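You operate a simulated robot arm through the tools that you are given. There is no shell and no other tool. Be economical: measure what you need, move in short steps, check, and stop when the job is done.

You are at the controls of a simulated robot arm. One attempt, no reset.

## Task
Hook the thread bar on the reel, wind to 1 and brake it.
Fine: the bar goes in the reel's forks; the number on its counter.

Only the result counts: the job must be done as asked and must still hold three seconds after the hand-in. Knocking over, shifting, dropping, spilling or breaking anything else fails it.

## Robot
A 6-joint arm with a two-finger parallel gripper, fixed in place. Base frame: the origin is at the foot of the arm, x ahead of it, y to its left, z up. Readings come in m, degrees, newtons and seconds.
With the tool pointing down near the work surface it reaches from about 0.1 to 0.6 m from the base axis. Its first joint turns from -66.0 to 66.0 degrees. Payload 2.7 kg.
The tool frame sits at the grasp point between the pads (the TCP): z along the fingers, y along the line on which they close. The tips reach 0.023 m beyond it. The gripper opens to 0.094 m. The fingers are 0.038 m wide and 0.01 m thick; the gripper's body (0.054 by 0.096 m) begins 0.039 m behind the TCP.
Orientation is told as [roll, pitch, yaw] about the base's x, y, z axes, in that order, counted from this pose: with the fingers straight down and closing along the base's y, the tool's x points along the base's -x, its y along +y and its z along -z.

## Interface
- The arm moves only by the tool send_rows. Its argument "deltas" is one flat list of numbers, 7 for each row, row after row: the shift along the tool's x, y, z in m, then the turn, a rotation vector about the tool's x, y, z in degrees, then the gripper command, from -1 (shut) to 1 (fully open), values between in proportion. In form: [tx, ty, tz, wx, wy, wz, grip, tx, ty, tz, wx, wy, wz, grip, ...]. A call has 1 to 12 rows; each row is the pose to reach, as a shift and turn from the pose commanded when the call began, along the tool's axes at that moment. A row lasts 0.2 s, in which the tool goes at most 0.05 m and 8.6 degrees; a call with a longer step from one row to the next is refused whole, and so is a gripper value outside its range. Where a pose cannot be reached the arm comes as near as it can. A force on the tool above 70 N (or 10 N above the force at the start of the call, whichever is more), or a blocked arm, ends the call early, and 0.2 s more pass. The fingers move at their own pace (about 0.045 m/s each) and stop on an object; they squeeze with about 44 N. The grip force told is the motor's: it shows also when the fingers shut on nothing. Time passes only in rows, and 0.2 s behind the last, so rows that repeat a pose let the fingers close. The reply holds the time, the measured pose of the TCP, the force on the tool along the base axes, the opening and the grip force, in the units named above and with some noise, with the torque about the TCP (base axes, N m) and any sound that the robot's microphone picked up.
- Cameras (640 x 400 px; columns grow to the right, rows downward): "scene" is fixed at [0.0746, -0.4314, 1.4075]; the picture's right is [0.78, -0.62, 0.00], its down [-0.34, -0.42, -0.84] and it looks along [0.52, 0.66, -0.54] (base axes); focal length 268 px, centre (320, 200). "wrist" rides on the gripper at [0.087, 0.016, -0.074] in the tool frame; the picture's right is [-0.18, 0.98, 0.00], its down [-0.58, -0.11, -0.81] and it looks along [-0.79, -0.15, 0.59] (tool axes); focal length 243 px, centre (320, 200).
- snapshot(camera): a new picture of that camera. No time passes.
- point_at(camera, pixels): for up to 12 pixels [column, row] of the newest picture of that camera ("zoom" is the newest enlarged one), the place [x, y, z] in the base frame of the surface seen there, good to about 0.002 m. No time passes.
- enlarge(camera, box): a new picture of the part [left, top, right, bottom] of that camera's present view, enlarged. No time passes.
- finish_job(): hands the job in; it is judged then, once.

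Keep the steps short. Do not move on a guess: measure, check each grasp and each placing, and mend mistakes. In all there are 80 turns and 34 pictures (those below and enlarged ones count). Leave the gripper open and the arm clear of the work at the hand-in unless told otherwise, and finish with a single line.

The tools are called as name(argument=value, ...) on one line, values as JSON. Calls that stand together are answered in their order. send_rows: Moves the arm, as the interface text tells. Its arguments: {"type":"object","properties":{"deltas":{"type":"array"}},"required":["deltas"]} The other tools are called the same way: snapshot (camera) takes a picture; point_at (camera, pixels) gives the place of the surface under pixels of a picture; enlarge (camera, box) takes an enlarged picture of a part of a camera's view; finish_job () hands the job in.

At the start:

```text
time: 0.0
tool_pos: [0.4237, -0.0228, 1.2299]
tcp_rot: [0.0, 0.0, 0.1]
contact_force: [0.2, 0.9, 0.1]
ft_torque: [-0.01, 0.0, 0.02]
width: 0.0939
grasp_force: 0.0
```

scene: 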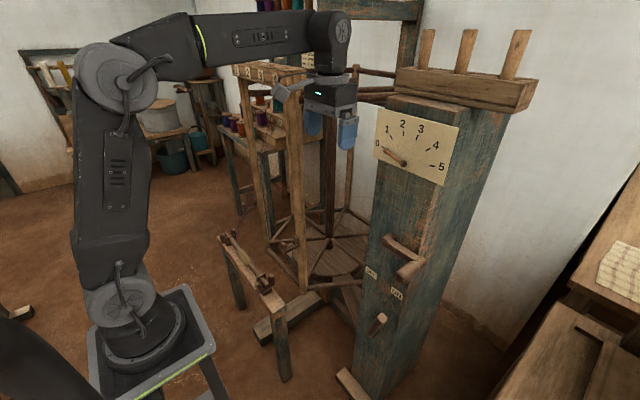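
wrist: 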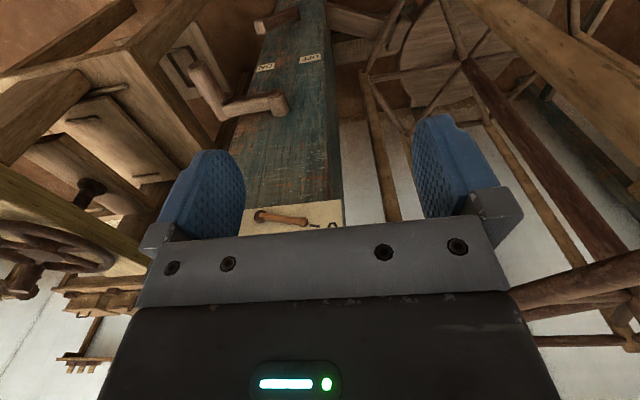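

I see a post with a 0–5 dial, a crank and a lever, a reel behind it, and a low stand on the left. I'll enlarge the post and the stand.

enlarge(camera="scene", box=[330, 90, 490, 350])

enlarge(camera="scene", box=[200, 180, 380, 390])

enlarge(camera="scene", box=[220, 40, 420, 290])

```text
1.54 times, centred on (410, 220) of scene
```

zoom: 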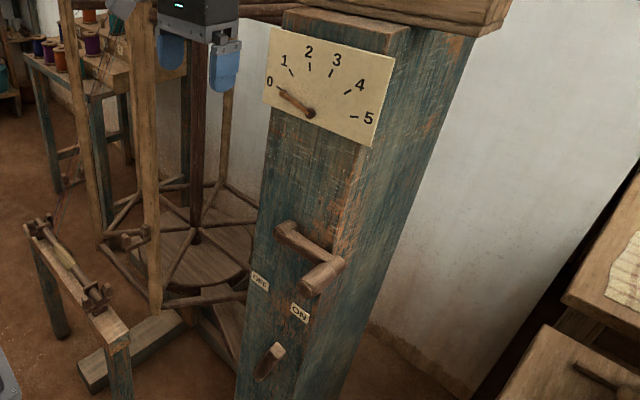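

```text
1.90 times, centred on (290, 285) of scene
```

zoom: 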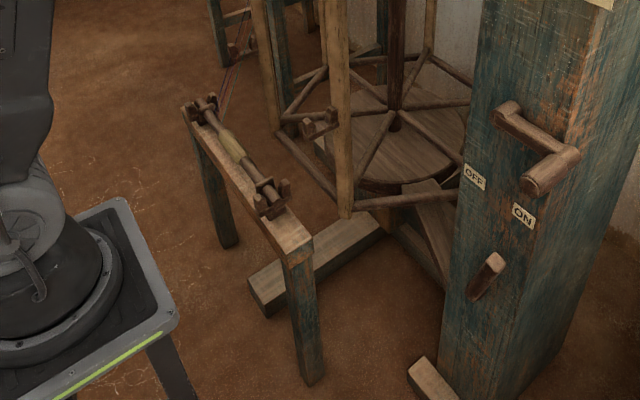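

```text
1.60 times, centred on (320, 165) of scene
```

zoom: 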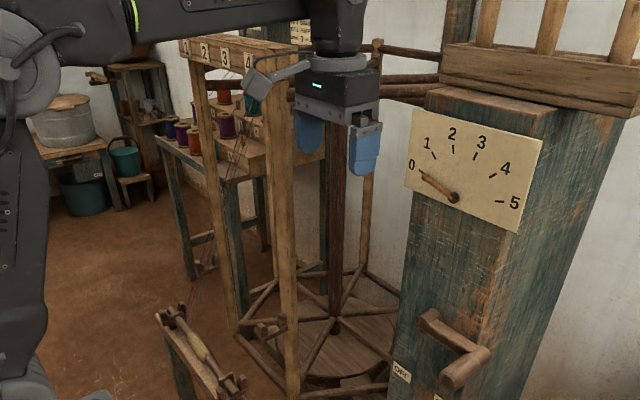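

Measuring the key places: bar, cradles, forks, crank, brake lever, labels, dial.

point_at(camera="scene", pixels=[[232, 235], [264, 282], [245, 259], [291, 244], [250, 205], [408, 269], [387, 240], [378, 324], [371, 272], [396, 293], [402, 164], [283, 317]])

enlarge(camera="scene", box=[210, 190, 310, 300])

```text
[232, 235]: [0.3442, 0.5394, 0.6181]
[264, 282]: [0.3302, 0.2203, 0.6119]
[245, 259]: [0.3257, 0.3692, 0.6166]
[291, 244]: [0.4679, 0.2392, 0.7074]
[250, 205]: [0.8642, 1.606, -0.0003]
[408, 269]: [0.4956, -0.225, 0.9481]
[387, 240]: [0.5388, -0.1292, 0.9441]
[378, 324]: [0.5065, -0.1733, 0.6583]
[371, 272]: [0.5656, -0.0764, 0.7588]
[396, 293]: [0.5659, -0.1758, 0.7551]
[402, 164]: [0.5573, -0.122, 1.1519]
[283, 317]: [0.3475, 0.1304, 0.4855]
```

```text
3.64 times, centred on (260, 245) of scene
```

zoom: 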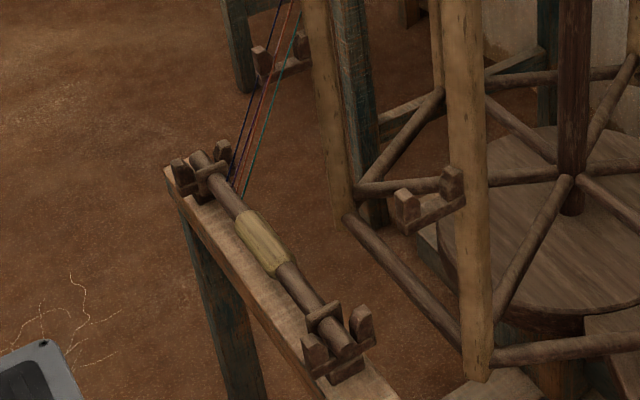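

Measuring in the enlarged picture: bar ends, sleeve, collars, and fork prongs.

point_at(camera="zoom", pixels=[[197, 157], [215, 167], [261, 242], [325, 313], [349, 347], [403, 203], [449, 182], [425, 213], [260, 58], [302, 48], [311, 345], [361, 318]])

point_at(camera="zoom", pixels=[[240, 215], [283, 268], [470, 100], [470, 230], [330, 100], [280, 75], [475, 370], [228, 190], [305, 290], [360, 380], [420, 200], [180, 163]])

enlarge(camera="scene", box=[270, 210, 320, 270])

```text
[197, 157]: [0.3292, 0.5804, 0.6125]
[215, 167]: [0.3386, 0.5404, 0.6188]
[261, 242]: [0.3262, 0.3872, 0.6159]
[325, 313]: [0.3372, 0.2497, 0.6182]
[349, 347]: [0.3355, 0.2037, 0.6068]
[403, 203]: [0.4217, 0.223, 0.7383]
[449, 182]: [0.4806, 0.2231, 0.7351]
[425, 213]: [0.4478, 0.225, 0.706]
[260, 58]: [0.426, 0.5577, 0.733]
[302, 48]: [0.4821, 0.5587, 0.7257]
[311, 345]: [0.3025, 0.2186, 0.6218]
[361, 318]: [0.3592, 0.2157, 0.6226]
```

```text
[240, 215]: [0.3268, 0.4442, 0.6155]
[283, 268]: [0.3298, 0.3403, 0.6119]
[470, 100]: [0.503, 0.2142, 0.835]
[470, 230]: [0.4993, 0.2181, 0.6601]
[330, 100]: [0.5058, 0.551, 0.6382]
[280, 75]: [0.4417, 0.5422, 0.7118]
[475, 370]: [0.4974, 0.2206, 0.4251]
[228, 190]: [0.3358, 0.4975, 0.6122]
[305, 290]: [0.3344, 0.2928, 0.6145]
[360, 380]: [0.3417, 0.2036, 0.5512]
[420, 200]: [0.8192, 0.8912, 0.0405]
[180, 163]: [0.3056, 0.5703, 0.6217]
```

```text
6.67 times, centred on (295, 240) of scene
```

zoom: 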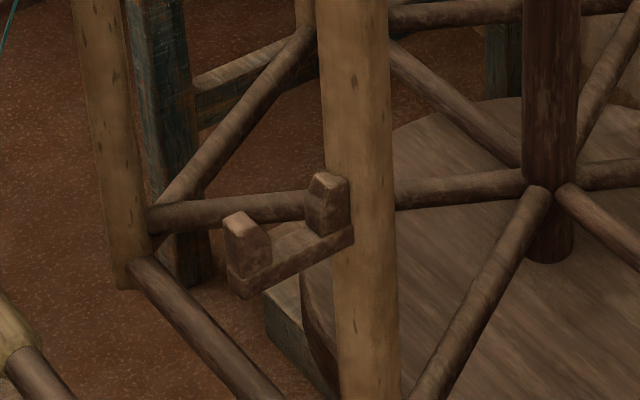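

Reel forks match the stand's cradles shifted by about +0.12 in x and z. Now I'll look closely at the crank, brake and dial and at the top of the reel.

enlarge(camera="scene", box=[345, 220, 445, 345])

point_at(camera="scene", pixels=[[240, 70], [300, 75], [292, 200], [245, 130], [270, 80], [380, 72], [378, 90], [285, 90], [340, 150], [330, 180], [300, 97], [371, 160]])

point_at(camera="zoom", pixels=[[320, 200], [250, 100], [330, 150], [383, 160], [350, 180], [340, 330], [310, 370], [265, 160], [345, 225]])

```text
3.20 times, centred on (395, 282) of scene
```

zoom: 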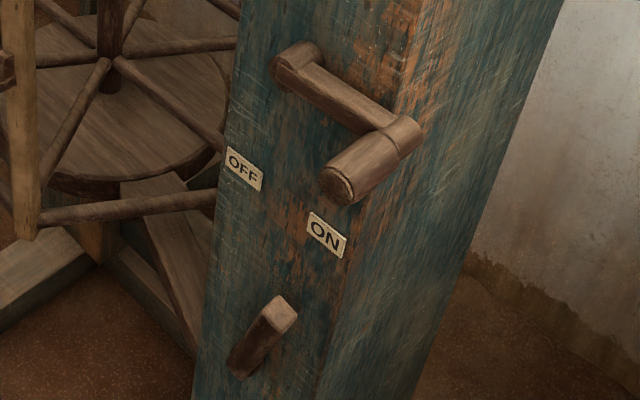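

```text
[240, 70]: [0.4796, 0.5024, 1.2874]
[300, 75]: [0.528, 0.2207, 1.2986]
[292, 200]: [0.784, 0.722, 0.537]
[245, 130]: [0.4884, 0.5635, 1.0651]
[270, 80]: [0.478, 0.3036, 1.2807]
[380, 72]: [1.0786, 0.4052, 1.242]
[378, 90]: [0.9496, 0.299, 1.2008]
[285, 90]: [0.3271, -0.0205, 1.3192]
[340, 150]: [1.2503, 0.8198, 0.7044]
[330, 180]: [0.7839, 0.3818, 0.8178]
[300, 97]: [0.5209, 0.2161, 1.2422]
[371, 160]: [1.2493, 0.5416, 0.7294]
```

```text
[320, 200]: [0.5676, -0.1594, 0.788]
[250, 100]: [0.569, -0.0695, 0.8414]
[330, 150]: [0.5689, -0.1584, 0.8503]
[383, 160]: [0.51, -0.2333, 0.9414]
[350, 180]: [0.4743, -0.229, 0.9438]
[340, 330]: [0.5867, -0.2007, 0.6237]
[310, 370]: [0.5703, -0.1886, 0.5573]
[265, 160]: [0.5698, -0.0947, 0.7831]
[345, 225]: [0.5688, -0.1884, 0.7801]
```

Measuring the lever, crank axle and dial finer.

point_at(camera="zoom", pixels=[[284, 302], [292, 318], [268, 318], [280, 335], [236, 362], [248, 375], [285, 318], [250, 345], [290, 60], [343, 188], [410, 130], [330, 95]])

enlarge(camera="scene", box=[350, 300, 400, 350])

enlarge(camera="scene", box=[370, 100, 460, 190])

point_at(camera="zoom", pixels=[[320, 200], [160, 150], [300, 232], [225, 170]])

```text
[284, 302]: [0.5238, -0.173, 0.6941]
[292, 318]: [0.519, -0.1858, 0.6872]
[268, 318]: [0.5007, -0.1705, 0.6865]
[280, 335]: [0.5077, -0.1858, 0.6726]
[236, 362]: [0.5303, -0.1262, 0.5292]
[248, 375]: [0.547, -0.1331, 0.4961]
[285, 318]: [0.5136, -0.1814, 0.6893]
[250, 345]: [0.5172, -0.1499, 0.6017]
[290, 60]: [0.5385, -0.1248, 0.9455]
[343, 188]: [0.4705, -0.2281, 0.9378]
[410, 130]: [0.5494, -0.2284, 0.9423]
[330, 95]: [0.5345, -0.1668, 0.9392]
```

```text
8.00 times, centred on (375, 325) of scene
```

zoom: 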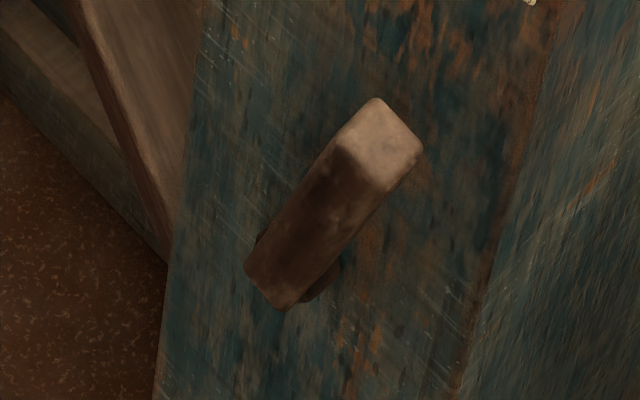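

```text
4.44 times, centred on (415, 145) of scene
```

zoom: 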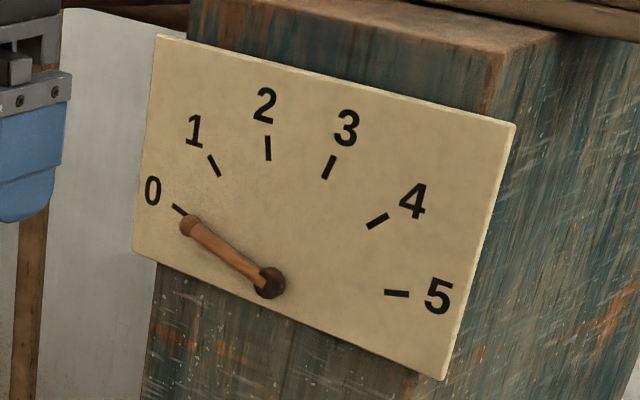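

```text
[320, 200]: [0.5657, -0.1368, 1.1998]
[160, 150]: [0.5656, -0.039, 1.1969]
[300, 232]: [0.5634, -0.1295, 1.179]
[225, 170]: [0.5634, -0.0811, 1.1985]
```

The brake lever leans towards ON (pivot near y −0.126, z 0.54; tip y −0.178, z 0.69), so it is braked now. Plan: hook the bar, brake off, wind to 1, brake on. First I'll check the rail height and swing toward the bar with a 90° yaw, staying at small x.

send_rows(deltas=[0.008, 0.023, 0.023, 0, 0, -7.5, 1, 0.016, 0.046, 0.047, 0, 0, -15, 1, 0.024, 0.068, 0.07, 0, 0, -22.5, 1, 0.031, 0.091, 0.093, 0, 0, -30, 1, 0.039, 0.114, 0.117, 0, 0, -37.5, 1, 0.047, 0.137, 0.14, 0, 0, -45, 1, 0.055, 0.159, 0.163, 0, 0, -52.5, 1, 0.063, 0.182, 0.187, 0, 0, -60, 1, 0.07, 0.205, 0.21, 0, 0, -67.5, 1, 0.078, 0.228, 0.233, 0, 0, -75, 1, 0.086, 0.25, 0.257, 0, 0, -82.5, 1, 0.093, 0.273, 0.28, 0, 0, -90, 1])

point_at(camera="scene", pixels=[[252, 274], [248, 268], [256, 268], [262, 272], [240, 255]])

```text
time: 2.6
tool_pos: [0.3282, 0.249, 0.9502]
tcp_rot: [0.0, 0.0, 90.1]
contact_force: [0.6, 0.1, 0.0]
ft_torque: [-0.01, 0.0, -0.02]
width: 0.0943
grasp_force: 0.0
```

```text
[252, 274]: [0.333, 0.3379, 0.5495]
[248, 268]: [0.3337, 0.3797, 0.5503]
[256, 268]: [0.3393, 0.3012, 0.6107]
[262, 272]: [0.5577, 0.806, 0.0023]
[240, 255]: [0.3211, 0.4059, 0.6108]
```

Rail top is at z 0.55, bar top about 0.614: room for the tips. Next, move above the sleeve at y 0.39, z 0.75.

send_rows(deltas=[-0.023, 0, 0.033, 0, 0, 0, 1, -0.047, -0.001, 0.066, 0, 0, 0, 1, -0.07, -0.001, 0.1, 0, 0, 0, 1, -0.094, -0.002, 0.133, 0, 0, 0, 1, -0.117, -0.002, 0.166, 0, 0, 0, 1, -0.141, -0.003, 0.2, 0, 0, 0, 1, -0.141, -0.003, 0.2, 0, 0, 0, 1])

snapshot(camera="wrist")

snapshot(camera="scene")

```text
time: 4.2
tool_pos: [0.3301, 0.3885, 0.7481]
tcp_rot: [-0.2, 0.0, 90.0]
contact_force: [0.2, -0.2, -0.4]
ft_torque: [-0.02, 0.04, 0.0]
width: 0.0943
grasp_force: 0.1
```

```text
23 pictures are left
```

wrist: 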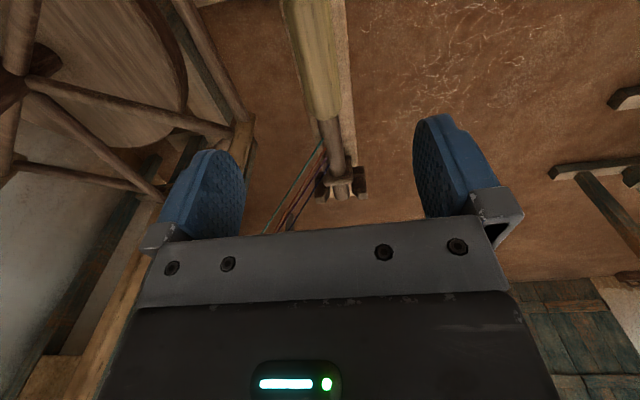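

```text
22 pictures are left
```

scene: 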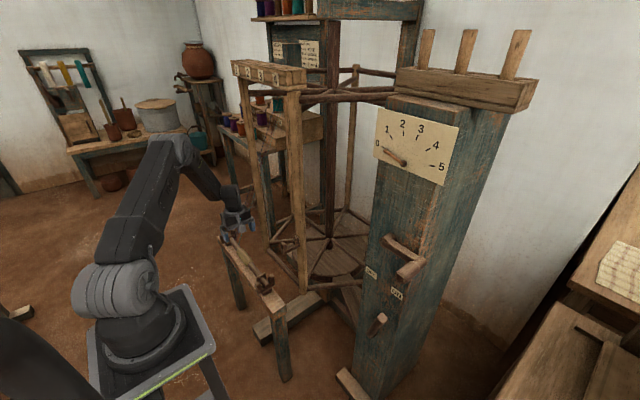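

Checking the bar position with the wrist view: sleeve (300–335, 60), bar (330,145), cradle prongs (320,185),(358,185).

point_at(camera="wrist", pixels=[[303, 40], [316, 40], [330, 40], [305, 90], [320, 90], [337, 90], [331, 145], [340, 180], [321, 183], [358, 183], [308, 165], [340, 192]])

```text
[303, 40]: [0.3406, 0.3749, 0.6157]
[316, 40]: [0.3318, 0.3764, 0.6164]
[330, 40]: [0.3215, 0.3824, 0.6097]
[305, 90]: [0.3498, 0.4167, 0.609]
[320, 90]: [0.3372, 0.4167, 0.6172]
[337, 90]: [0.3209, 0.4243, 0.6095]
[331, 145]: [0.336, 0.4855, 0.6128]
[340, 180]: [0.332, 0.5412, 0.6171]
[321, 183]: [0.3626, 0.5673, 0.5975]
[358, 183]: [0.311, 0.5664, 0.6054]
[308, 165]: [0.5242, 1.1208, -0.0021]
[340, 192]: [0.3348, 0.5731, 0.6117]
```

Bar axis: x≈0.333, z≈0.601. Descend and close.

send_rows(deltas=[0, -0.003, 0.04, 0, 0, 0, 1, 0, -0.003, 0.08, 0, 0, 0, 1, 0, -0.003, 0.115, 0, 0, 0, 1, 0, -0.003, 0.146, 0, 0, 0, 1, 0, -0.003, 0.146, 0, 0, 0, 1])

send_rows(deltas=[0, 0, 0, 0, 0, 0, -1, 0, 0, 0, 0, 0, 0, -1, 0, 0, 0, 0, 0, 0, -1, 0, 0, 0, 0, 0, 0, -1, 0, 0, 0, 0, 0, 0, -1, 0, 0, 0, 0, 0, 0, -1])

```text
time: 5.4
tool_pos: [0.3364, 0.3897, 0.6017]
tcp_rot: [0.0, 0.0, 90.1]
contact_force: [-0.5, 0.2, 0.4]
ft_torque: [-0.01, 0.04, -0.06]
width: 0.0937
grasp_force: 0.0
```

```text
time: 6.8
tool_pos: [0.3368, 0.3892, 0.6023]
tcp_rot: [0.0, 0.1, 90.0]
contact_force: [0.5, 0.6, -1.2]
ft_torque: [-0.32, -0.03, 0.28]
width: 0.0334
grasp_force: 43.9
```

The sleeve is held (width 0.033). Lift straight up to z≈0.80.

send_rows(deltas=[0, 0, -0.02, 0, 0, 0, -1, 0, 0, -0.05, 0, 0, 0, -1, 0, 0, -0.09, 0, 0, 0, -1, 0, 0, -0.13, 0, 0, 0, -1, 0, 0, -0.17, 0, 0, 0, -1, 0, 0, -0.2, 0, 0, 0, -1, 0, 0, -0.2, 0, 0, 0, -1])

enlarge(camera="scene", box=[210, 160, 320, 300])

snapshot(camera="wrist")

```text
time: 8.4
tool_pos: [0.336, 0.3896, 0.8056]
tcp_rot: [0.0, -0.1, 90.0]
contact_force: [0.1, -0.5, 0.1]
ft_torque: [0.02, -0.01, 0.0]
width: 0.0001
grasp_force: 42.4
```

```text
2.86 times, centred on (265, 230) of scene
```

zoom: 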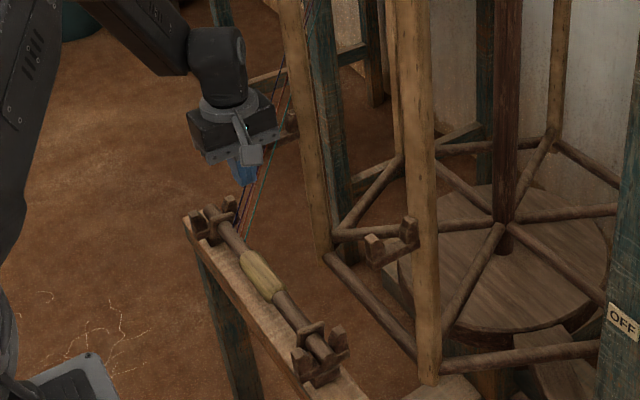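

```text
20 pictures are left
```

wrist: 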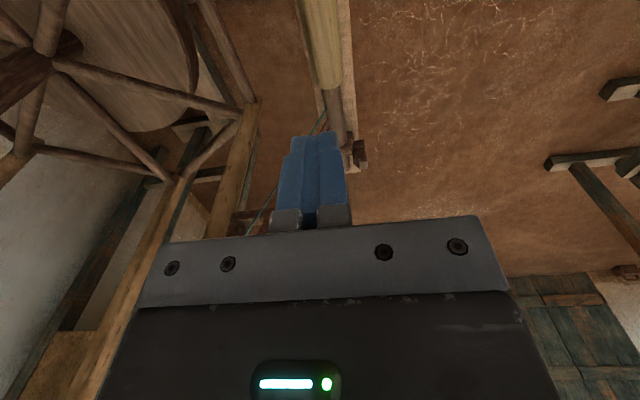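

The fingers are shut on nothing (width 0.000); the bar is still in its cradle. I'll check whether it has shifted before retrying lower.

enlarge(camera="scene", box=[222, 225, 272, 300])

point_at(camera="zoom", pixels=[[320, 200], [300, 180], [280, 150], [350, 240], [335, 215]])

point_at(camera="wrist", pixels=[[307, 20], [322, 20], [340, 20], [337, 110], [357, 155], [330, 60]])

```text
5.33 times, centred on (247, 262) of scene
```

zoom: 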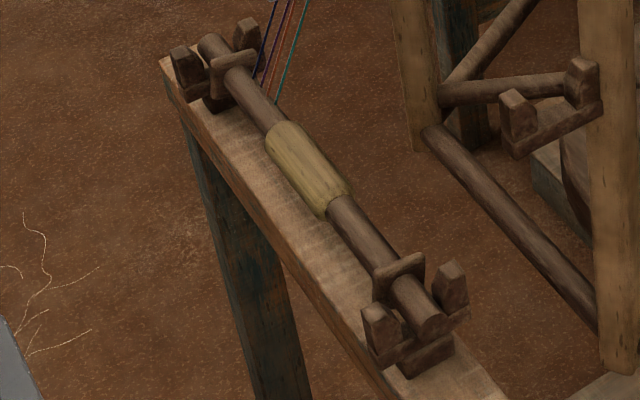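

```text
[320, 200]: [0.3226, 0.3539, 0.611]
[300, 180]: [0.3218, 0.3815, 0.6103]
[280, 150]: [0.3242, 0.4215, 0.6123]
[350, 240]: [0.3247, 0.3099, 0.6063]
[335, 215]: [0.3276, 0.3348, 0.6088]
```

```text
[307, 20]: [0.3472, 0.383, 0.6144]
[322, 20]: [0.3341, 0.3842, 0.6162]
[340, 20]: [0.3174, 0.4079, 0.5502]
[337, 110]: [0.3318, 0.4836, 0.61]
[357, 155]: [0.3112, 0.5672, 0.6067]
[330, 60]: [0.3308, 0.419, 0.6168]
```

The bar is unmoved (axis x≈0.334, z≈0.600). Retry with the pads deeper (TCP z 0.592; tips at 0.569, above the rail at 0.55).

send_rows(deltas=[0, 0.002, 0.0, 0, 0, 0, 1, 0, 0.002, 0.03, 0, 0, 0, 1, 0, 0.002, 0.06, 0, 0, 0, 1, 0, 0.002, 0.09, 0, 0, 0, 1, 0, 0.002, 0.12, 0, 0, 0, 1, 0, 0.002, 0.155, 0, 0, 0, 1, 0, 0.002, 0.19, 0, 0, 0, 1, 0, 0.002, 0.213, 0, 0, 0, 1, 0, 0.002, 0.213, 0, 0, 0, 1])

send_rows(deltas=[0, 0, 0, 0, 0, 0, -1, 0, 0, 0, 0, 0, 0, -1, 0, 0, 0, 0, 0, 0, -1, 0, 0, 0, 0, 0, 0, -1, 0, 0, 0, 0, 0, 0, -1, 0, 0, 0, 0, 0, 0, -1, 0, 0, 0, 0, 0, 0, -1])

send_rows(deltas=[0, 0, -0.004, 0, 0, 0, -1, 0, 0, -0.008, 0, 0, 0, -1])

```text
time: 10.4
tool_pos: [0.3352, 0.39, 0.5902]
tcp_rot: [-0.2, -0.1, 90.0]
contact_force: [0.5, 0.8, 0.1]
ft_torque: [0.01, -0.03, -0.02]
width: 0.0941
grasp_force: 0.2
```

```text
time: 12.0
tool_pos: [0.3354, 0.3908, 0.5913]
tcp_rot: [-0.2, 0.0, 90.0]
contact_force: [-0.3, -0.2, 1.6]
ft_torque: [-0.16, -0.01, -0.12]
width: 0.0334
grasp_force: 43.6
```

```text
time: 12.6
tool_pos: [0.3336, 0.3891, 0.5988]
tcp_rot: [0.0, 0.0, 90.0]
contact_force: [0.8, 0.3, -2.7]
ft_torque: [0.0, 0.0, -0.06]
width: 0.0336
grasp_force: 44.0
```

Held, with about 2.7 N of load. Continue lifting slowly.

send_rows(deltas=[0, 0, -0.008, 0, 0, 0, -1, 0, 0, -0.016, 0, 0, 0, -1, 0, 0, -0.024, 0, 0, 0, -1, 0, 0, -0.032, 0, 0, 0, -1])

enlarge(camera="scene", box=[210, 195, 290, 300])

```text
time: 13.6
tool_pos: [0.3343, 0.39, 0.63]
tcp_rot: [0.0, 0.0, 90.0]
contact_force: [-0.2, -0.3, -1.4]
ft_torque: [-0.05, 0.01, -0.09]
width: 0.0334
grasp_force: 44.8
```

```text
3.81 times, centred on (250, 248) of scene
```

zoom: 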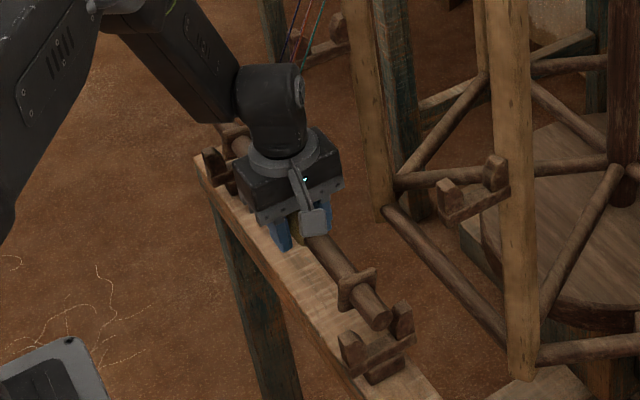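

The bar hangs level and free of the cradle. Keep lifting gently to z≈0.77.

send_rows(deltas=[0, 0, -0.01, 0, 0, 0, -1, 0, 0, -0.022, 0, 0, 0, -1, 0, 0, -0.034, 0, 0, 0, -1, 0, 0, -0.046, 0, 0, 0, -1, 0, 0, -0.058, 0, 0, 0, -1, 0, 0, -0.07, 0, 0, 0, -1, 0, 0, -0.082, 0, 0, 0, -1, 0, 0, -0.094, 0, 0, 0, -1, 0, 0, -0.106, 0, 0, 0, -1, 0, 0, -0.118, 0, 0, 0, -1, 0, 0, -0.13, 0, 0, 0, -1, 0, 0, -0.14, 0, 0, 0, -1])

enlarge(camera="scene", box=[210, 165, 320, 290])

```text
time: 16.2
tool_pos: [0.3333, 0.391, 0.7697]
tcp_rot: [0.0, 0.0, 90.0]
contact_force: [0.2, -0.5, -1.7]
ft_torque: [-0.05, -0.01, -0.02]
width: 0.0335
grasp_force: 43.9
```

```text
3.20 times, centred on (265, 228) of scene
```

zoom: 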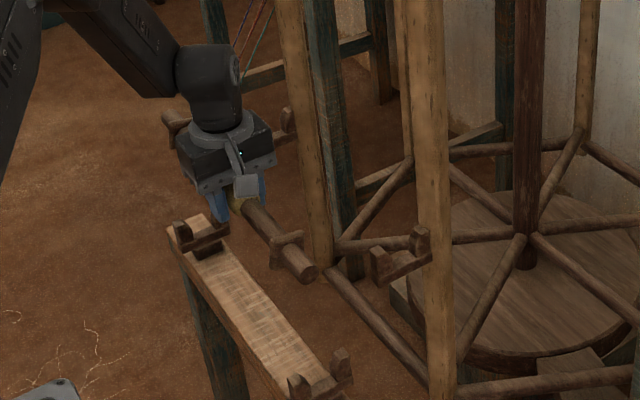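

Measuring the empty stand cradle and the reel fork for exact offset, plus the bar end and collar.

point_at(camera="zoom", pixels=[[298, 377], [340, 352], [320, 376], [322, 368], [376, 250], [418, 231], [398, 258], [398, 250], [308, 268], [288, 241], [207, 240], [275, 225]])

enlarge(camera="scene", box=[275, 225, 315, 265])

point_at(camera="zoom", pixels=[[180, 210], [210, 215], [190, 260], [320, 150], [340, 170], [315, 200], [270, 255], [290, 290], [265, 225], [230, 230], [380, 240], [350, 250]])

```text
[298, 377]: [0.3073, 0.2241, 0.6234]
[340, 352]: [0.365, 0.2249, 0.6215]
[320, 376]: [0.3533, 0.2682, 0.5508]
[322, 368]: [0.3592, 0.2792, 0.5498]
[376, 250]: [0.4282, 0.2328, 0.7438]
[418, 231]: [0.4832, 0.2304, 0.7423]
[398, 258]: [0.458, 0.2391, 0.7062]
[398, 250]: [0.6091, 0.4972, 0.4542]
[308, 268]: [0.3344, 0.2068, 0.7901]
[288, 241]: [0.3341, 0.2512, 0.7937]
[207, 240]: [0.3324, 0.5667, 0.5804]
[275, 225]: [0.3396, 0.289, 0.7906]
```

```text
10.00 times, centred on (295, 245) of scene
```

zoom: 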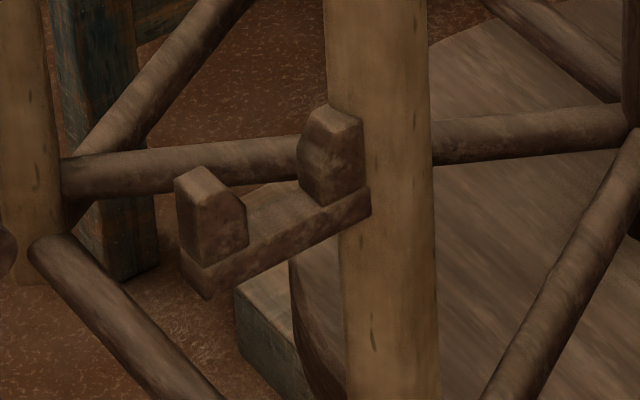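

```text
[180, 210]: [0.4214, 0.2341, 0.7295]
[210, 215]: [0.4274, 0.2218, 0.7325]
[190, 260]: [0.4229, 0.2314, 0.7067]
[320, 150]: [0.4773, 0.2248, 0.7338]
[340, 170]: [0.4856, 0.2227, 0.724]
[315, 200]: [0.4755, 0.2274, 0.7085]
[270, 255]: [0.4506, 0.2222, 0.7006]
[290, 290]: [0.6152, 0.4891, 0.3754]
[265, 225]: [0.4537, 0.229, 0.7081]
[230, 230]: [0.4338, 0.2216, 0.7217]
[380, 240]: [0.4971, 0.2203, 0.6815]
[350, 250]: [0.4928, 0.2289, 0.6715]
```

Slot centre is x≈0.4545, near fork y≈0.231, floor z≈0.707. Move at z 0.77 (bar bottom clears the 0.743 prong tops) to x≈0.454.

send_rows(deltas=[0, -0.01, -0.008, 0, 0, 0, -1, 0, -0.024, -0.012, 0, 0, 0, -1, 0, -0.038, -0.012, 0, 0, 0, -1, 0, -0.052, -0.012, 0, 0, 0, -1, 0, -0.066, -0.012, 0, 0, 0, -1, 0, -0.08, -0.012, 0, 0, 0, -1, 0, -0.094, -0.012, 0, 0, 0, -1, 0, -0.108, -0.012, 0, 0, 0, -1, 0, -0.12, -0.012, 0, 0, 0, -1, 0, -0.12, -0.012, 0, 0, 0, -1])

snapshot(camera="wrist")

enlarge(camera="scene", box=[230, 180, 320, 270])

```text
time: 18.4
tool_pos: [0.4551, 0.3908, 0.7837]
tcp_rot: [0.0, 0.1, 90.0]
contact_force: [-0.4, -0.7, -2.2]
ft_torque: [-0.04, -0.01, 0.02]
width: 0.0335
grasp_force: 43.5
```

```text
15 pictures are left
```

wrist: 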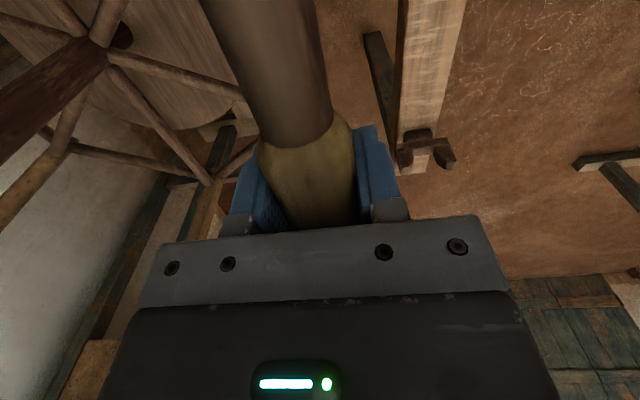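

```text
4.44 times, centred on (275, 225) of scene
```

zoom: 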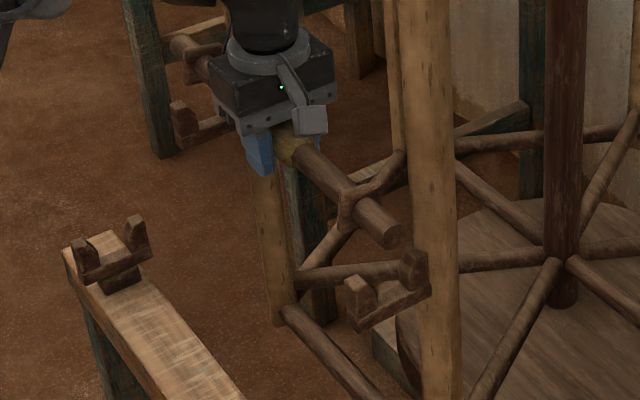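

Both ends and both forks show in the zoom. Measuring: near bar end (390,230), collar (355,200), far end (180,45), far fork prongs (180,115),(~200,135), near fork.

point_at(camera="zoom", pixels=[[385, 225], [368, 212], [346, 208], [178, 108], [180, 125], [205, 130], [355, 282], [410, 255], [388, 300], [186, 46], [205, 48], [330, 175]])

```text
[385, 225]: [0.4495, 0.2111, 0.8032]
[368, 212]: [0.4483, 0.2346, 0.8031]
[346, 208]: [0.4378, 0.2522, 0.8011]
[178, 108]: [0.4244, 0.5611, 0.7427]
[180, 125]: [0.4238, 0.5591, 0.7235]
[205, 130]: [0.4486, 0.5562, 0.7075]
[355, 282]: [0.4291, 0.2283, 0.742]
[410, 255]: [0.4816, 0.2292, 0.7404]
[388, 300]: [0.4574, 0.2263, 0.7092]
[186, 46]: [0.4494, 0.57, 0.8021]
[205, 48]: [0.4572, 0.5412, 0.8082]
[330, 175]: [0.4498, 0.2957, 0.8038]
```

Bar is centred over the slots in x and the collars sit just inside both forks. Lower in small steps.

send_rows(deltas=[0.002, 0, 0.01, 0, 0, 0, -1, 0.002, 0, 0.02, 0, 0, 0, -1, 0.002, 0, 0.03, 0, 0, 0, -1, 0.002, 0, 0.04, 0, 0, 0, -1, 0.002, 0, 0.05, 0, 0, 0, -1, 0.002, 0, 0.056, 0, 0, 0, -1, 0.002, 0, 0.06, 0, 0, 0, -1])

enlarge(camera="scene", box=[230, 180, 320, 270])

```text
time: 20.0
tool_pos: [0.4546, 0.3896, 0.7238]
tcp_rot: [-0.1, 0.0, 90.0]
contact_force: [3.4, -0.3, 2.4]
ft_torque: [0.19, 0.06, -0.17]
width: 0.0333
grasp_force: 43.7
```

```text
4.44 times, centred on (275, 225) of scene
```

zoom: 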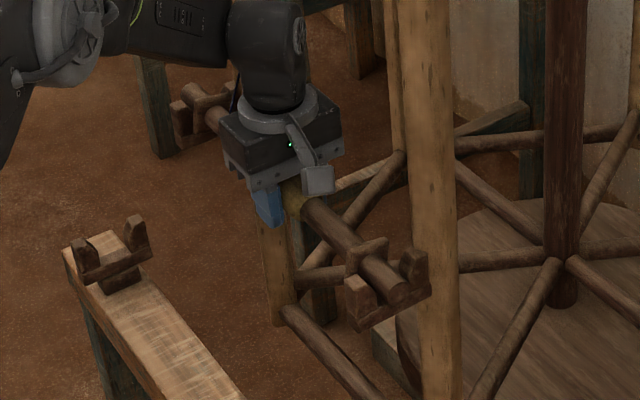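

The bar is entering both forks; light contact (Fz +2.4, Fx +3.4). Lower a few millimetres more.

send_rows(deltas=[0, 0, 0.003, 0, 0, 0, -1, 0, 0, 0.006, 0, 0, 0, -1])

```text
time: 20.6
tool_pos: [0.4569, 0.3888, 0.7177]
tcp_rot: [-0.3, -0.3, 90.0]
contact_force: [18.5, 2.3, 2.3]
ft_torque: [-0.04, 0.22, 0.06]
width: 0.0337
grasp_force: 44.2
```

The left prong pushes the bar +x (18 N): the slot centre is slightly further. Shift +4 mm in x and feel.

send_rows(deltas=[0, -0.002, 0, 0, 0, 0, -1, 0, -0.004, 0, 0, 0, 0, -1])

```text
time: 21.2
tool_pos: [0.4564, 0.3884, 0.7147]
tcp_rot: [0.3, 0.2, 90.1]
contact_force: [1.7, 0.0, -2.2]
ft_torque: [0.08, 0.03, -0.15]
width: 0.0335
grasp_force: 44.0
```

Relieved. Bar hangs free again at z 0.715; lower on.

send_rows(deltas=[0, 0, 0.003, 0, 0, 0, -1, 0, 0, 0.006, 0, 0, 0, -1])

enlarge(camera="scene", box=[230, 190, 310, 270])

```text
time: 21.8
tool_pos: [0.4592, 0.3891, 0.7113]
tcp_rot: [-0.2, -0.1, 90.0]
contact_force: [-3.0, -2.0, 3.7]
ft_torque: [0.79, -0.02, 0.29]
width: 0.0335
grasp_force: 43.9
```

```text
5.00 times, centred on (270, 230) of scene
```

zoom: 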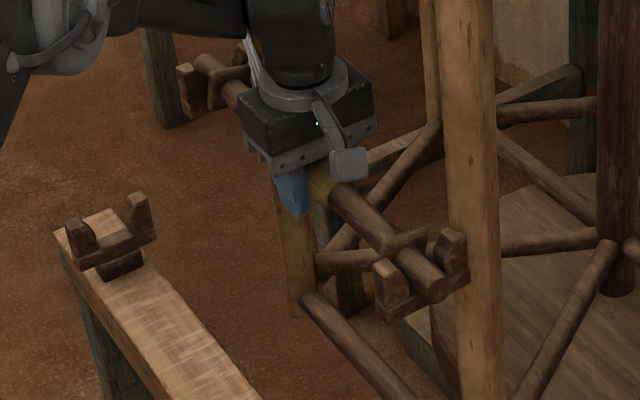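

Seated at both ends. Release slowly, then rise straight up.

send_rows(deltas=[0, 0, 0, 0, 0, 0, -0.1, 0, 0, 0, 0, 0, 0, 0.2, 0, 0, 0, 0, 0, 0, 0.4, 0, 0, 0, 0, 0, 0, 0.4, 0, 0, 0, 0, 0, 0, 0.4])

send_rows(deltas=[0, 0, -0.02, 0, 0, 0, 0.4, 0, 0, -0.05, 0, 0, 0, 0.4, 0, 0, -0.09, 0, 0, 0, 0.4, 0, 0, -0.13, 0, 0, 0, 0.4, 0, 0.03, -0.17, 0, 0, 0, 0.4, 0, 0.07, -0.2, 0, 0, 0, 0.4, 0, 0.11, -0.22, 0, 0, 0, 0.4])

enlarge(camera="scene", box=[230, 190, 310, 270])

point_at(camera="zoom", pixels=[[420, 262], [400, 240], [360, 210], [215, 75], [380, 265], [450, 235], [190, 70]])

```text
time: 23.0
tool_pos: [0.4589, 0.3886, 0.7111]
tcp_rot: [-0.1, 0.0, 90.0]
contact_force: [0.3, -0.1, 0.4]
ft_torque: [0.01, 0.0, 0.05]
width: 0.0657
grasp_force: 0.0
```

```text
time: 24.6
tool_pos: [0.3475, 0.3886, 0.9346]
tcp_rot: [-0.1, -0.1, 90.0]
contact_force: [-0.7, 0.1, -0.1]
ft_torque: [-0.03, -0.03, -0.02]
width: 0.0658
grasp_force: 0.0
```

```text
5.00 times, centred on (270, 230) of scene
```

zoom: 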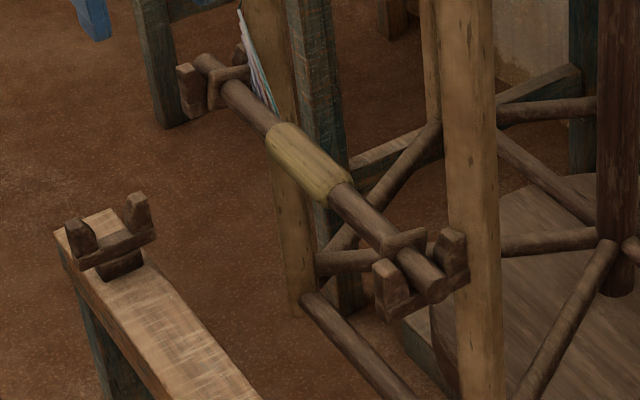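

```text
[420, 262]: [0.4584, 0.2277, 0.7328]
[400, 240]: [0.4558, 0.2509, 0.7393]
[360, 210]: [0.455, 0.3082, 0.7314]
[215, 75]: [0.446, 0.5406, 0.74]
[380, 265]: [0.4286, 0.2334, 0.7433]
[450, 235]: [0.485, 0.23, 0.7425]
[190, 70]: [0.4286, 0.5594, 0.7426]
```

The bar lies level in both forks (z≈0.73). Next, swing back in front of the post at x≈0.35, yaw back to 0 and gripper at mid opening.

send_rows(deltas=[0.041, 0, 0.007, 0, 0, 7.5, 0.2, 0.082, 0, 0.013, 0, 0, 15, 0.2, 0.122, 0, 0.02, 0, 0, 22.5, 0.2, 0.163, 0, 0.027, 0, 0, 30, 0.2, 0.204, 0, 0.033, 0, 0, 37.5, 0.2, 0.245, 0, 0.04, 0, 0, 45, 0.2, 0.286, 0, 0.047, 0, 0, 52.5, 0.2, 0.327, 0, 0.053, 0, 0, 60, 0.2, 0.367, 0, 0.06, 0, 0, 67.5, 0.2, 0.408, 0, 0.067, 0, 0, 75, 0.2, 0.449, 0, 0.073, 0, 0, 82.5, 0.2, 0.49, 0, 0.08, 0, 0, 90, 0.2])

```text
time: 27.2
tool_pos: [0.3498, -0.1011, 0.8521]
tcp_rot: [0.0, 0.0, -0.1]
contact_force: [0.4, -0.1, 0.0]
ft_torque: [0.05, 0.0, -0.02]
width: 0.0565
grasp_force: 0.1
```

In front of the post. Now pitch the fingers forward 50° and go to a pre-pose in line with the lever tip (tip at y −0.177, z 0.68).

send_rows(deltas=[-0.01, -0.011, 0.014, 0, -7.2, 0, 0.2, -0.02, -0.022, 0.029, 0, -14.3, 0, 0.2, -0.03, -0.033, 0.043, 0, -21.5, 0, 0.2, -0.04, -0.043, 0.057, 0, -28.6, 0, 0.2, -0.05, -0.054, 0.071, 0, -35.7, 0, 0.2, -0.06, -0.065, 0.086, 0, -42.9, 0, 0.2, -0.07, -0.076, 0.1, 0, -50, 0, 0.2, -0.07, -0.076, 0.1, 0, -50, 0, 0.2])

snapshot(camera="wrist")

```text
time: 29.0
tool_pos: [0.4197, -0.1779, 0.7493]
tcp_rot: [0.1, -50.1, 0.0]
contact_force: [-0.3, -0.2, -0.6]
ft_torque: [-0.04, -0.03, 0.03]
width: 0.0567
grasp_force: 0.0
out of reach, approached as far as the arm can: row 3, 4
```

```text
10 pictures are left
```

wrist: 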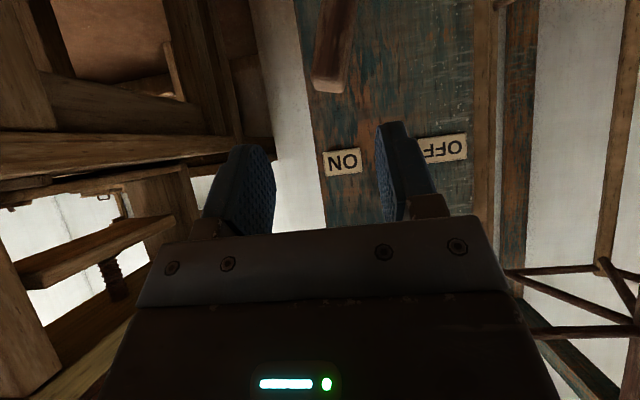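

Lever tip is visible at (328,80). Measure it from here.

point_at(camera="wrist", pixels=[[313, 82], [328, 85], [343, 78], [318, 60], [335, 55], [322, 30], [345, 25], [330, 74]])

```text
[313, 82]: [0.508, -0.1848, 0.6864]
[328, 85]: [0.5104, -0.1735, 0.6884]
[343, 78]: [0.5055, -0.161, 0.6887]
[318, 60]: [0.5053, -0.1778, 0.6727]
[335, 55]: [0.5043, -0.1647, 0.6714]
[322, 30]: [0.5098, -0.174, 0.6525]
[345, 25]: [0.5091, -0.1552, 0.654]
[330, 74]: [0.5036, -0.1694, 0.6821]
```

Lever centre y≈−0.170. Advance along the fingers with +7 mm y so the fingers straddle it.

send_rows(deltas=[0, 0.007, 0.02, 0, 0, 0, 0.2, 0, 0.007, 0.045, 0, 0, 0, 0.2, -0.001, 0.007, 0.07, 0, 0, 0, 0.2, -0.002, 0.007, 0.095, 0, 0, 0, 0.2, -0.003, 0.007, 0.119, 0, 0, 0, 0.2, -0.003, 0.007, 0.119, 0, 0, 0, 0.2])

```text
time: 30.4
tool_pos: [0.5113, -0.171, 0.6759]
tcp_rot: [-0.1, -50.1, 0.0]
contact_force: [0.0, 0.4, 0.0]
ft_torque: [0.05, 0.0, 0.01]
width: 0.0565
grasp_force: 0.1
```

Fingers straddle the lever without contact. Sweep +y to push it to OFF.

send_rows(deltas=[0, 0.015, 0, 0, 0, 0, 0.2, 0, 0.03, 0, 0, 0, 0, 0.2, 0, 0.045, 0, 0, 0, 0, 0.2, 0, 0.06, 0, 0, 0, 0, 0.2, 0, 0.075, 0, 0, 0, 0, 0.2, 0, 0.09, 0, 0, 0, 0, 0.2, 0, 0.1, 0, 0, 0, 0, 0.2])

enlarge(camera="scene", box=[340, 230, 440, 350])

```text
time: 32.0
tool_pos: [0.5203, -0.0777, 0.6775]
tcp_rot: [1.3, -49.9, -0.7]
contact_force: [-0.3, -0.2, 0.3]
ft_torque: [-0.03, -0.02, -0.02]
width: 0.0564
grasp_force: 0.0
out of reach, approached as far as the arm can: row 6, 7
```

```text
3.33 times, centred on (390, 290) of scene
```

zoom: 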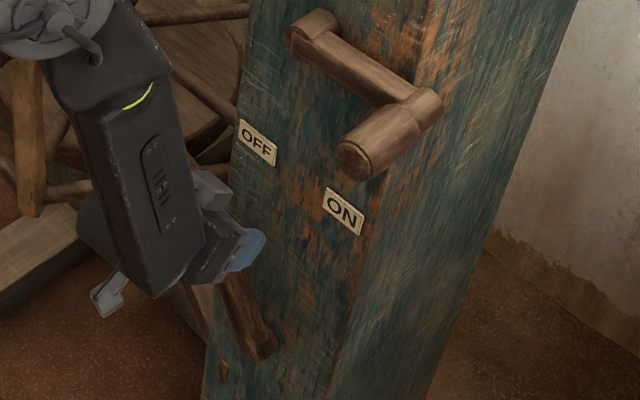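

The lever went over toward OFF with no residual force. Back off along the fingers and look.

send_rows(deltas=[0, -0.003, -0.02, 0, 0, 0, 0.2, 0, -0.003, -0.05, 0, 0, 0, 0.2, 0, -0.003, -0.09, 0, 0, 0, 0.2, 0, -0.003, -0.12, 0, 0, 0, 0.2, 0, -0.003, -0.12, 0, 0, 0, 0.2])

snapshot(camera="wrist")

```text
time: 33.2
tool_pos: [0.4508, -0.0942, 0.7705]
tcp_rot: [2.8, -49.5, -1.5]
contact_force: [0.6, 0.0, -0.7]
ft_torque: [0.02, -0.02, -0.01]
width: 0.0562
grasp_force: 0.0
out of reach, approached as far as the arm can: row 1, 2, 3, 4, 5
```

```text
8 pictures are left
```

wrist: 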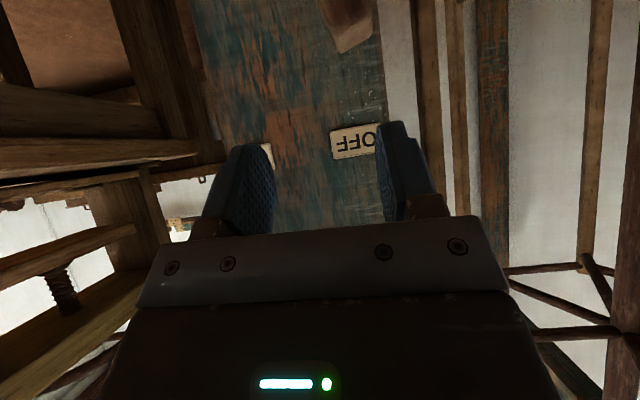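

point_at(camera="wrist", pixels=[[338, 48], [370, 35], [355, 42], [352, 25], [335, 20], [365, 10], [330, 5]])

```text
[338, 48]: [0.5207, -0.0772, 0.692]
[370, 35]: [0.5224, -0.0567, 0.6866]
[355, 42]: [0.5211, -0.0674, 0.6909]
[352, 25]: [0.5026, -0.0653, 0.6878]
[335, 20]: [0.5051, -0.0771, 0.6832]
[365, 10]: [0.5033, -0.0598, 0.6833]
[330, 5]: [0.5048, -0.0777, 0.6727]
```

The lever snapped to OFF (tip y≈−0.067, z 0.69). Back away and reduce pitch to 25° for the crank handle (axis y −0.229, z 0.943).

send_rows(deltas=[-0.0146, -0.0143, -0.021, 0, 4.2, 0, 0.2, -0.0292, -0.0287, -0.0419, 0, 8.3, 0, 0.4, -0.0438, -0.043, -0.0629, 0, 12.5, 0, 0.4, -0.0585, -0.0573, -0.0839, 0, 16.7, 0, 0.4, -0.073, -0.0717, -0.1048, 0, 20.8, 0, 0.4, -0.0877, -0.086, -0.1258, 0, 25, 0, 0.4, -0.0877, -0.086, -0.1258, 0, 25, 0, 0.4])

```text
time: 34.8
tool_pos: [0.4102, -0.1834, 0.9172]
tcp_rot: [0.0, -24.9, 0.1]
contact_force: [0.1, 0.1, 0.2]
ft_torque: [0.0, -0.01, -0.01]
width: 0.0657
grasp_force: 0.2
```

Now go above the handle: pre-pose (0.446, −0.229, 1.034).

send_rows(deltas=[-0.02, -0.01, -0.03, 0, 0, 0, 0.6, -0.045, -0.02, -0.055, 0, 0, 0, 0.6, -0.065, -0.034, -0.075, 0, 0, 0, 0.6, -0.082, -0.046, -0.091, 0, 0, 0, 0.6, -0.082, -0.046, -0.091, 0, 0, 0, 0.6])

snapshot(camera="wrist")

```text
time: 36.0
tool_pos: [0.4471, -0.2267, 1.0343]
tcp_rot: [0.0, -25.0, 0.0]
contact_force: [0.5, 0.3, -0.1]
ft_torque: [0.01, -0.02, 0.03]
width: 0.0752
grasp_force: 0.0
```

```text
7 pictures are left
```

wrist: 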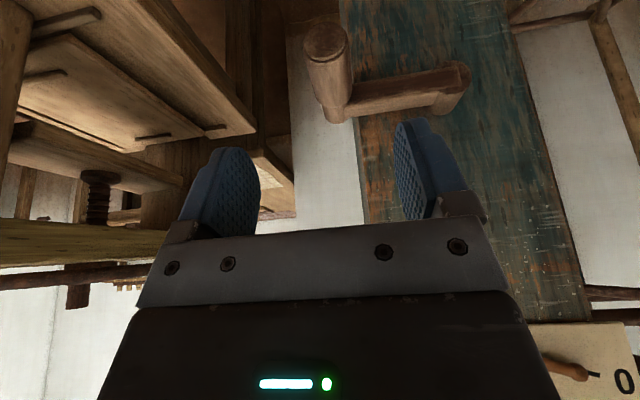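

point_at(camera="wrist", pixels=[[326, 40], [304, 45], [348, 40], [330, 75], [334, 105], [338, 120], [455, 85], [400, 95], [318, 80], [346, 75]])

```text
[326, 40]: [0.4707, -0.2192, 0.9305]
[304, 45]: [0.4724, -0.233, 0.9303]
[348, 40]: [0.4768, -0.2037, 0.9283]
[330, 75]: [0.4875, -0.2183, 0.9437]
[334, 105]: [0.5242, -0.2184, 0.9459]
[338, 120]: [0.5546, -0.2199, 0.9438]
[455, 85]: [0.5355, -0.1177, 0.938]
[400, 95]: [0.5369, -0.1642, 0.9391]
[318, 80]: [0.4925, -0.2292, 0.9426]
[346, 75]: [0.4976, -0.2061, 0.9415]
```

Handle axis is y≈−0.219, z≈0.930 (radius ~0.0155), hub near y −0.120. Descend onto it and close.

send_rows(deltas=[0.002, 0.008, 0.03, 0, 0, 0, 0.6, 0.004, 0.008, 0.06, 0, 0, 0, 0.6, 0.006, 0.008, 0.09, 0, 0, 0, 0.6, 0.007, 0.008, 0.1115, 0, 0, 0, 0.6, 0.007, 0.008, 0.1115, 0, 0, 0, 0.6])

send_rows(deltas=[0, 0, 0, 0, 0, 0, -1, 0, 0, 0, 0, 0, 0, -1, 0, 0, 0, 0, 0, 0, -1, 0, 0, 0, 0, 0, 0, -1, 0, 0, 0, 0, 0, 0, -1, 0, 0, 0, 0, 0, 0, -1])

```text
time: 37.2
tool_pos: [0.4883, -0.2192, 0.9289]
tcp_rot: [0.0, -25.0, 0.0]
contact_force: [-0.6, -0.2, 0.4]
ft_torque: [0.03, 0.0, 0.0]
width: 0.0749
grasp_force: 0.0
```

```text
time: 38.6
tool_pos: [0.4868, -0.22, 0.9283]
tcp_rot: [-0.1, -25.0, 0.0]
contact_force: [1.1, -7.4, -1.3]
ft_torque: [0.0, -0.03, -0.06]
width: 0.0325
grasp_force: 44.9
```

Handle held (7 N side force, fine). Turn 20° clockwise seen from the front (downward) and see the resistance.

send_rows(deltas=[0.0036, 0.0004, 0.0078, 0, 0, 0, -1, 0.0073, 0.0015, 0.0156, 0, 0, 0, -1, 0.0108, 0.0034, 0.0232, 0, 0, 0, -1, 0.0143, 0.006, 0.0307, 0, 0, 0, -1])

enlarge(camera="scene", box=[350, 95, 470, 290])

```text
time: 39.6
tool_pos: [0.4877, -0.2128, 0.8935]
tcp_rot: [0.0, -25.0, -0.1]
contact_force: [8.9, -16.3, -19.4]
ft_torque: [0.0, -1.06, -0.15]
width: 0.0326
grasp_force: 44.5
```

```text
2.05 times, centred on (410, 192) of scene
```

zoom: 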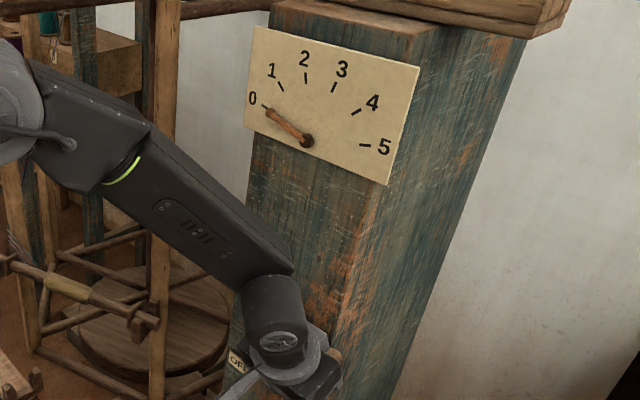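

The reel turned with the crank (fork moved in the picture), roughly one to one; the remaining force looks like reel inertia. The needle hasn't visibly changed after 20°. Continue smoothly to 90°.

send_rows(deltas=[0.0034, 0.0033, 0.0072, 0, 0, 0, -1, 0.0072, 0.0082, 0.0155, 0, 0, 0, -1, 0.0109, 0.014, 0.0233, 0, 0, 0, -1, 0.0142, 0.0206, 0.0305, 0, 0, 0, -1, 0.0173, 0.0281, 0.0371, 0, 0, 0, -1, 0.0199, 0.0362, 0.0428, 0, 0, 0, -1, 0.0223, 0.045, 0.0477, 0, 0, 0, -1, 0.0242, 0.0544, 0.0519, 0, 0, 0, -1, 0.0257, 0.0641, 0.0551, 0, 0, 0, -1, 0.0268, 0.0741, 0.0573, 0, 0, 0, -1, 0.0274, 0.0844, 0.0587, 0, 0, 0, -1, 0.0275, 0.093, 0.059, 0, 0, 0, -1])

snapshot(camera="scene")

```text
time: 42.2
tool_pos: [0.4878, -0.1176, 0.829]
tcp_rot: [0.1, -24.8, 0.1]
contact_force: [3.7, 13.2, -20.9]
ft_torque: [-0.04, -0.87, -0.37]
width: 0.0327
grasp_force: 44.9
```

```text
5 pictures are left
```

scene: 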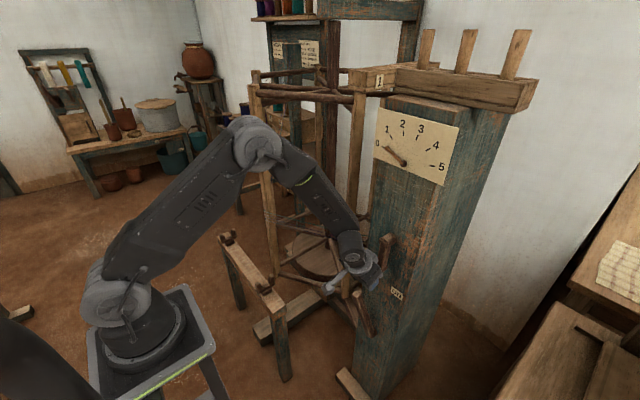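

Crank now points down, and the reel has turned a quarter. I'll check the needle angle by probing depth around its tip (needle stands proud of the plate).

point_at(camera="scene", pixels=[[402, 163], [398, 159], [394, 155], [390, 151], [388, 149], [386, 148], [384, 150], [386, 151], [390, 153], [389, 147], [387, 146], [394, 158]])

```text
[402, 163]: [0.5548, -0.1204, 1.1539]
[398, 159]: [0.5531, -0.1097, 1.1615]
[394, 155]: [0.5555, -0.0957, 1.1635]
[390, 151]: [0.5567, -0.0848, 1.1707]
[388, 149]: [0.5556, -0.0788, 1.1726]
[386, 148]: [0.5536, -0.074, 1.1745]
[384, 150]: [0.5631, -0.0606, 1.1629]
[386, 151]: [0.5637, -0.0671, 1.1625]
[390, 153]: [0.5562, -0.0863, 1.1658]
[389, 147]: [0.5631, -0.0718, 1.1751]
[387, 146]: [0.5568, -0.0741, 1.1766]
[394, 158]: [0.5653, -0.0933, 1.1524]
```

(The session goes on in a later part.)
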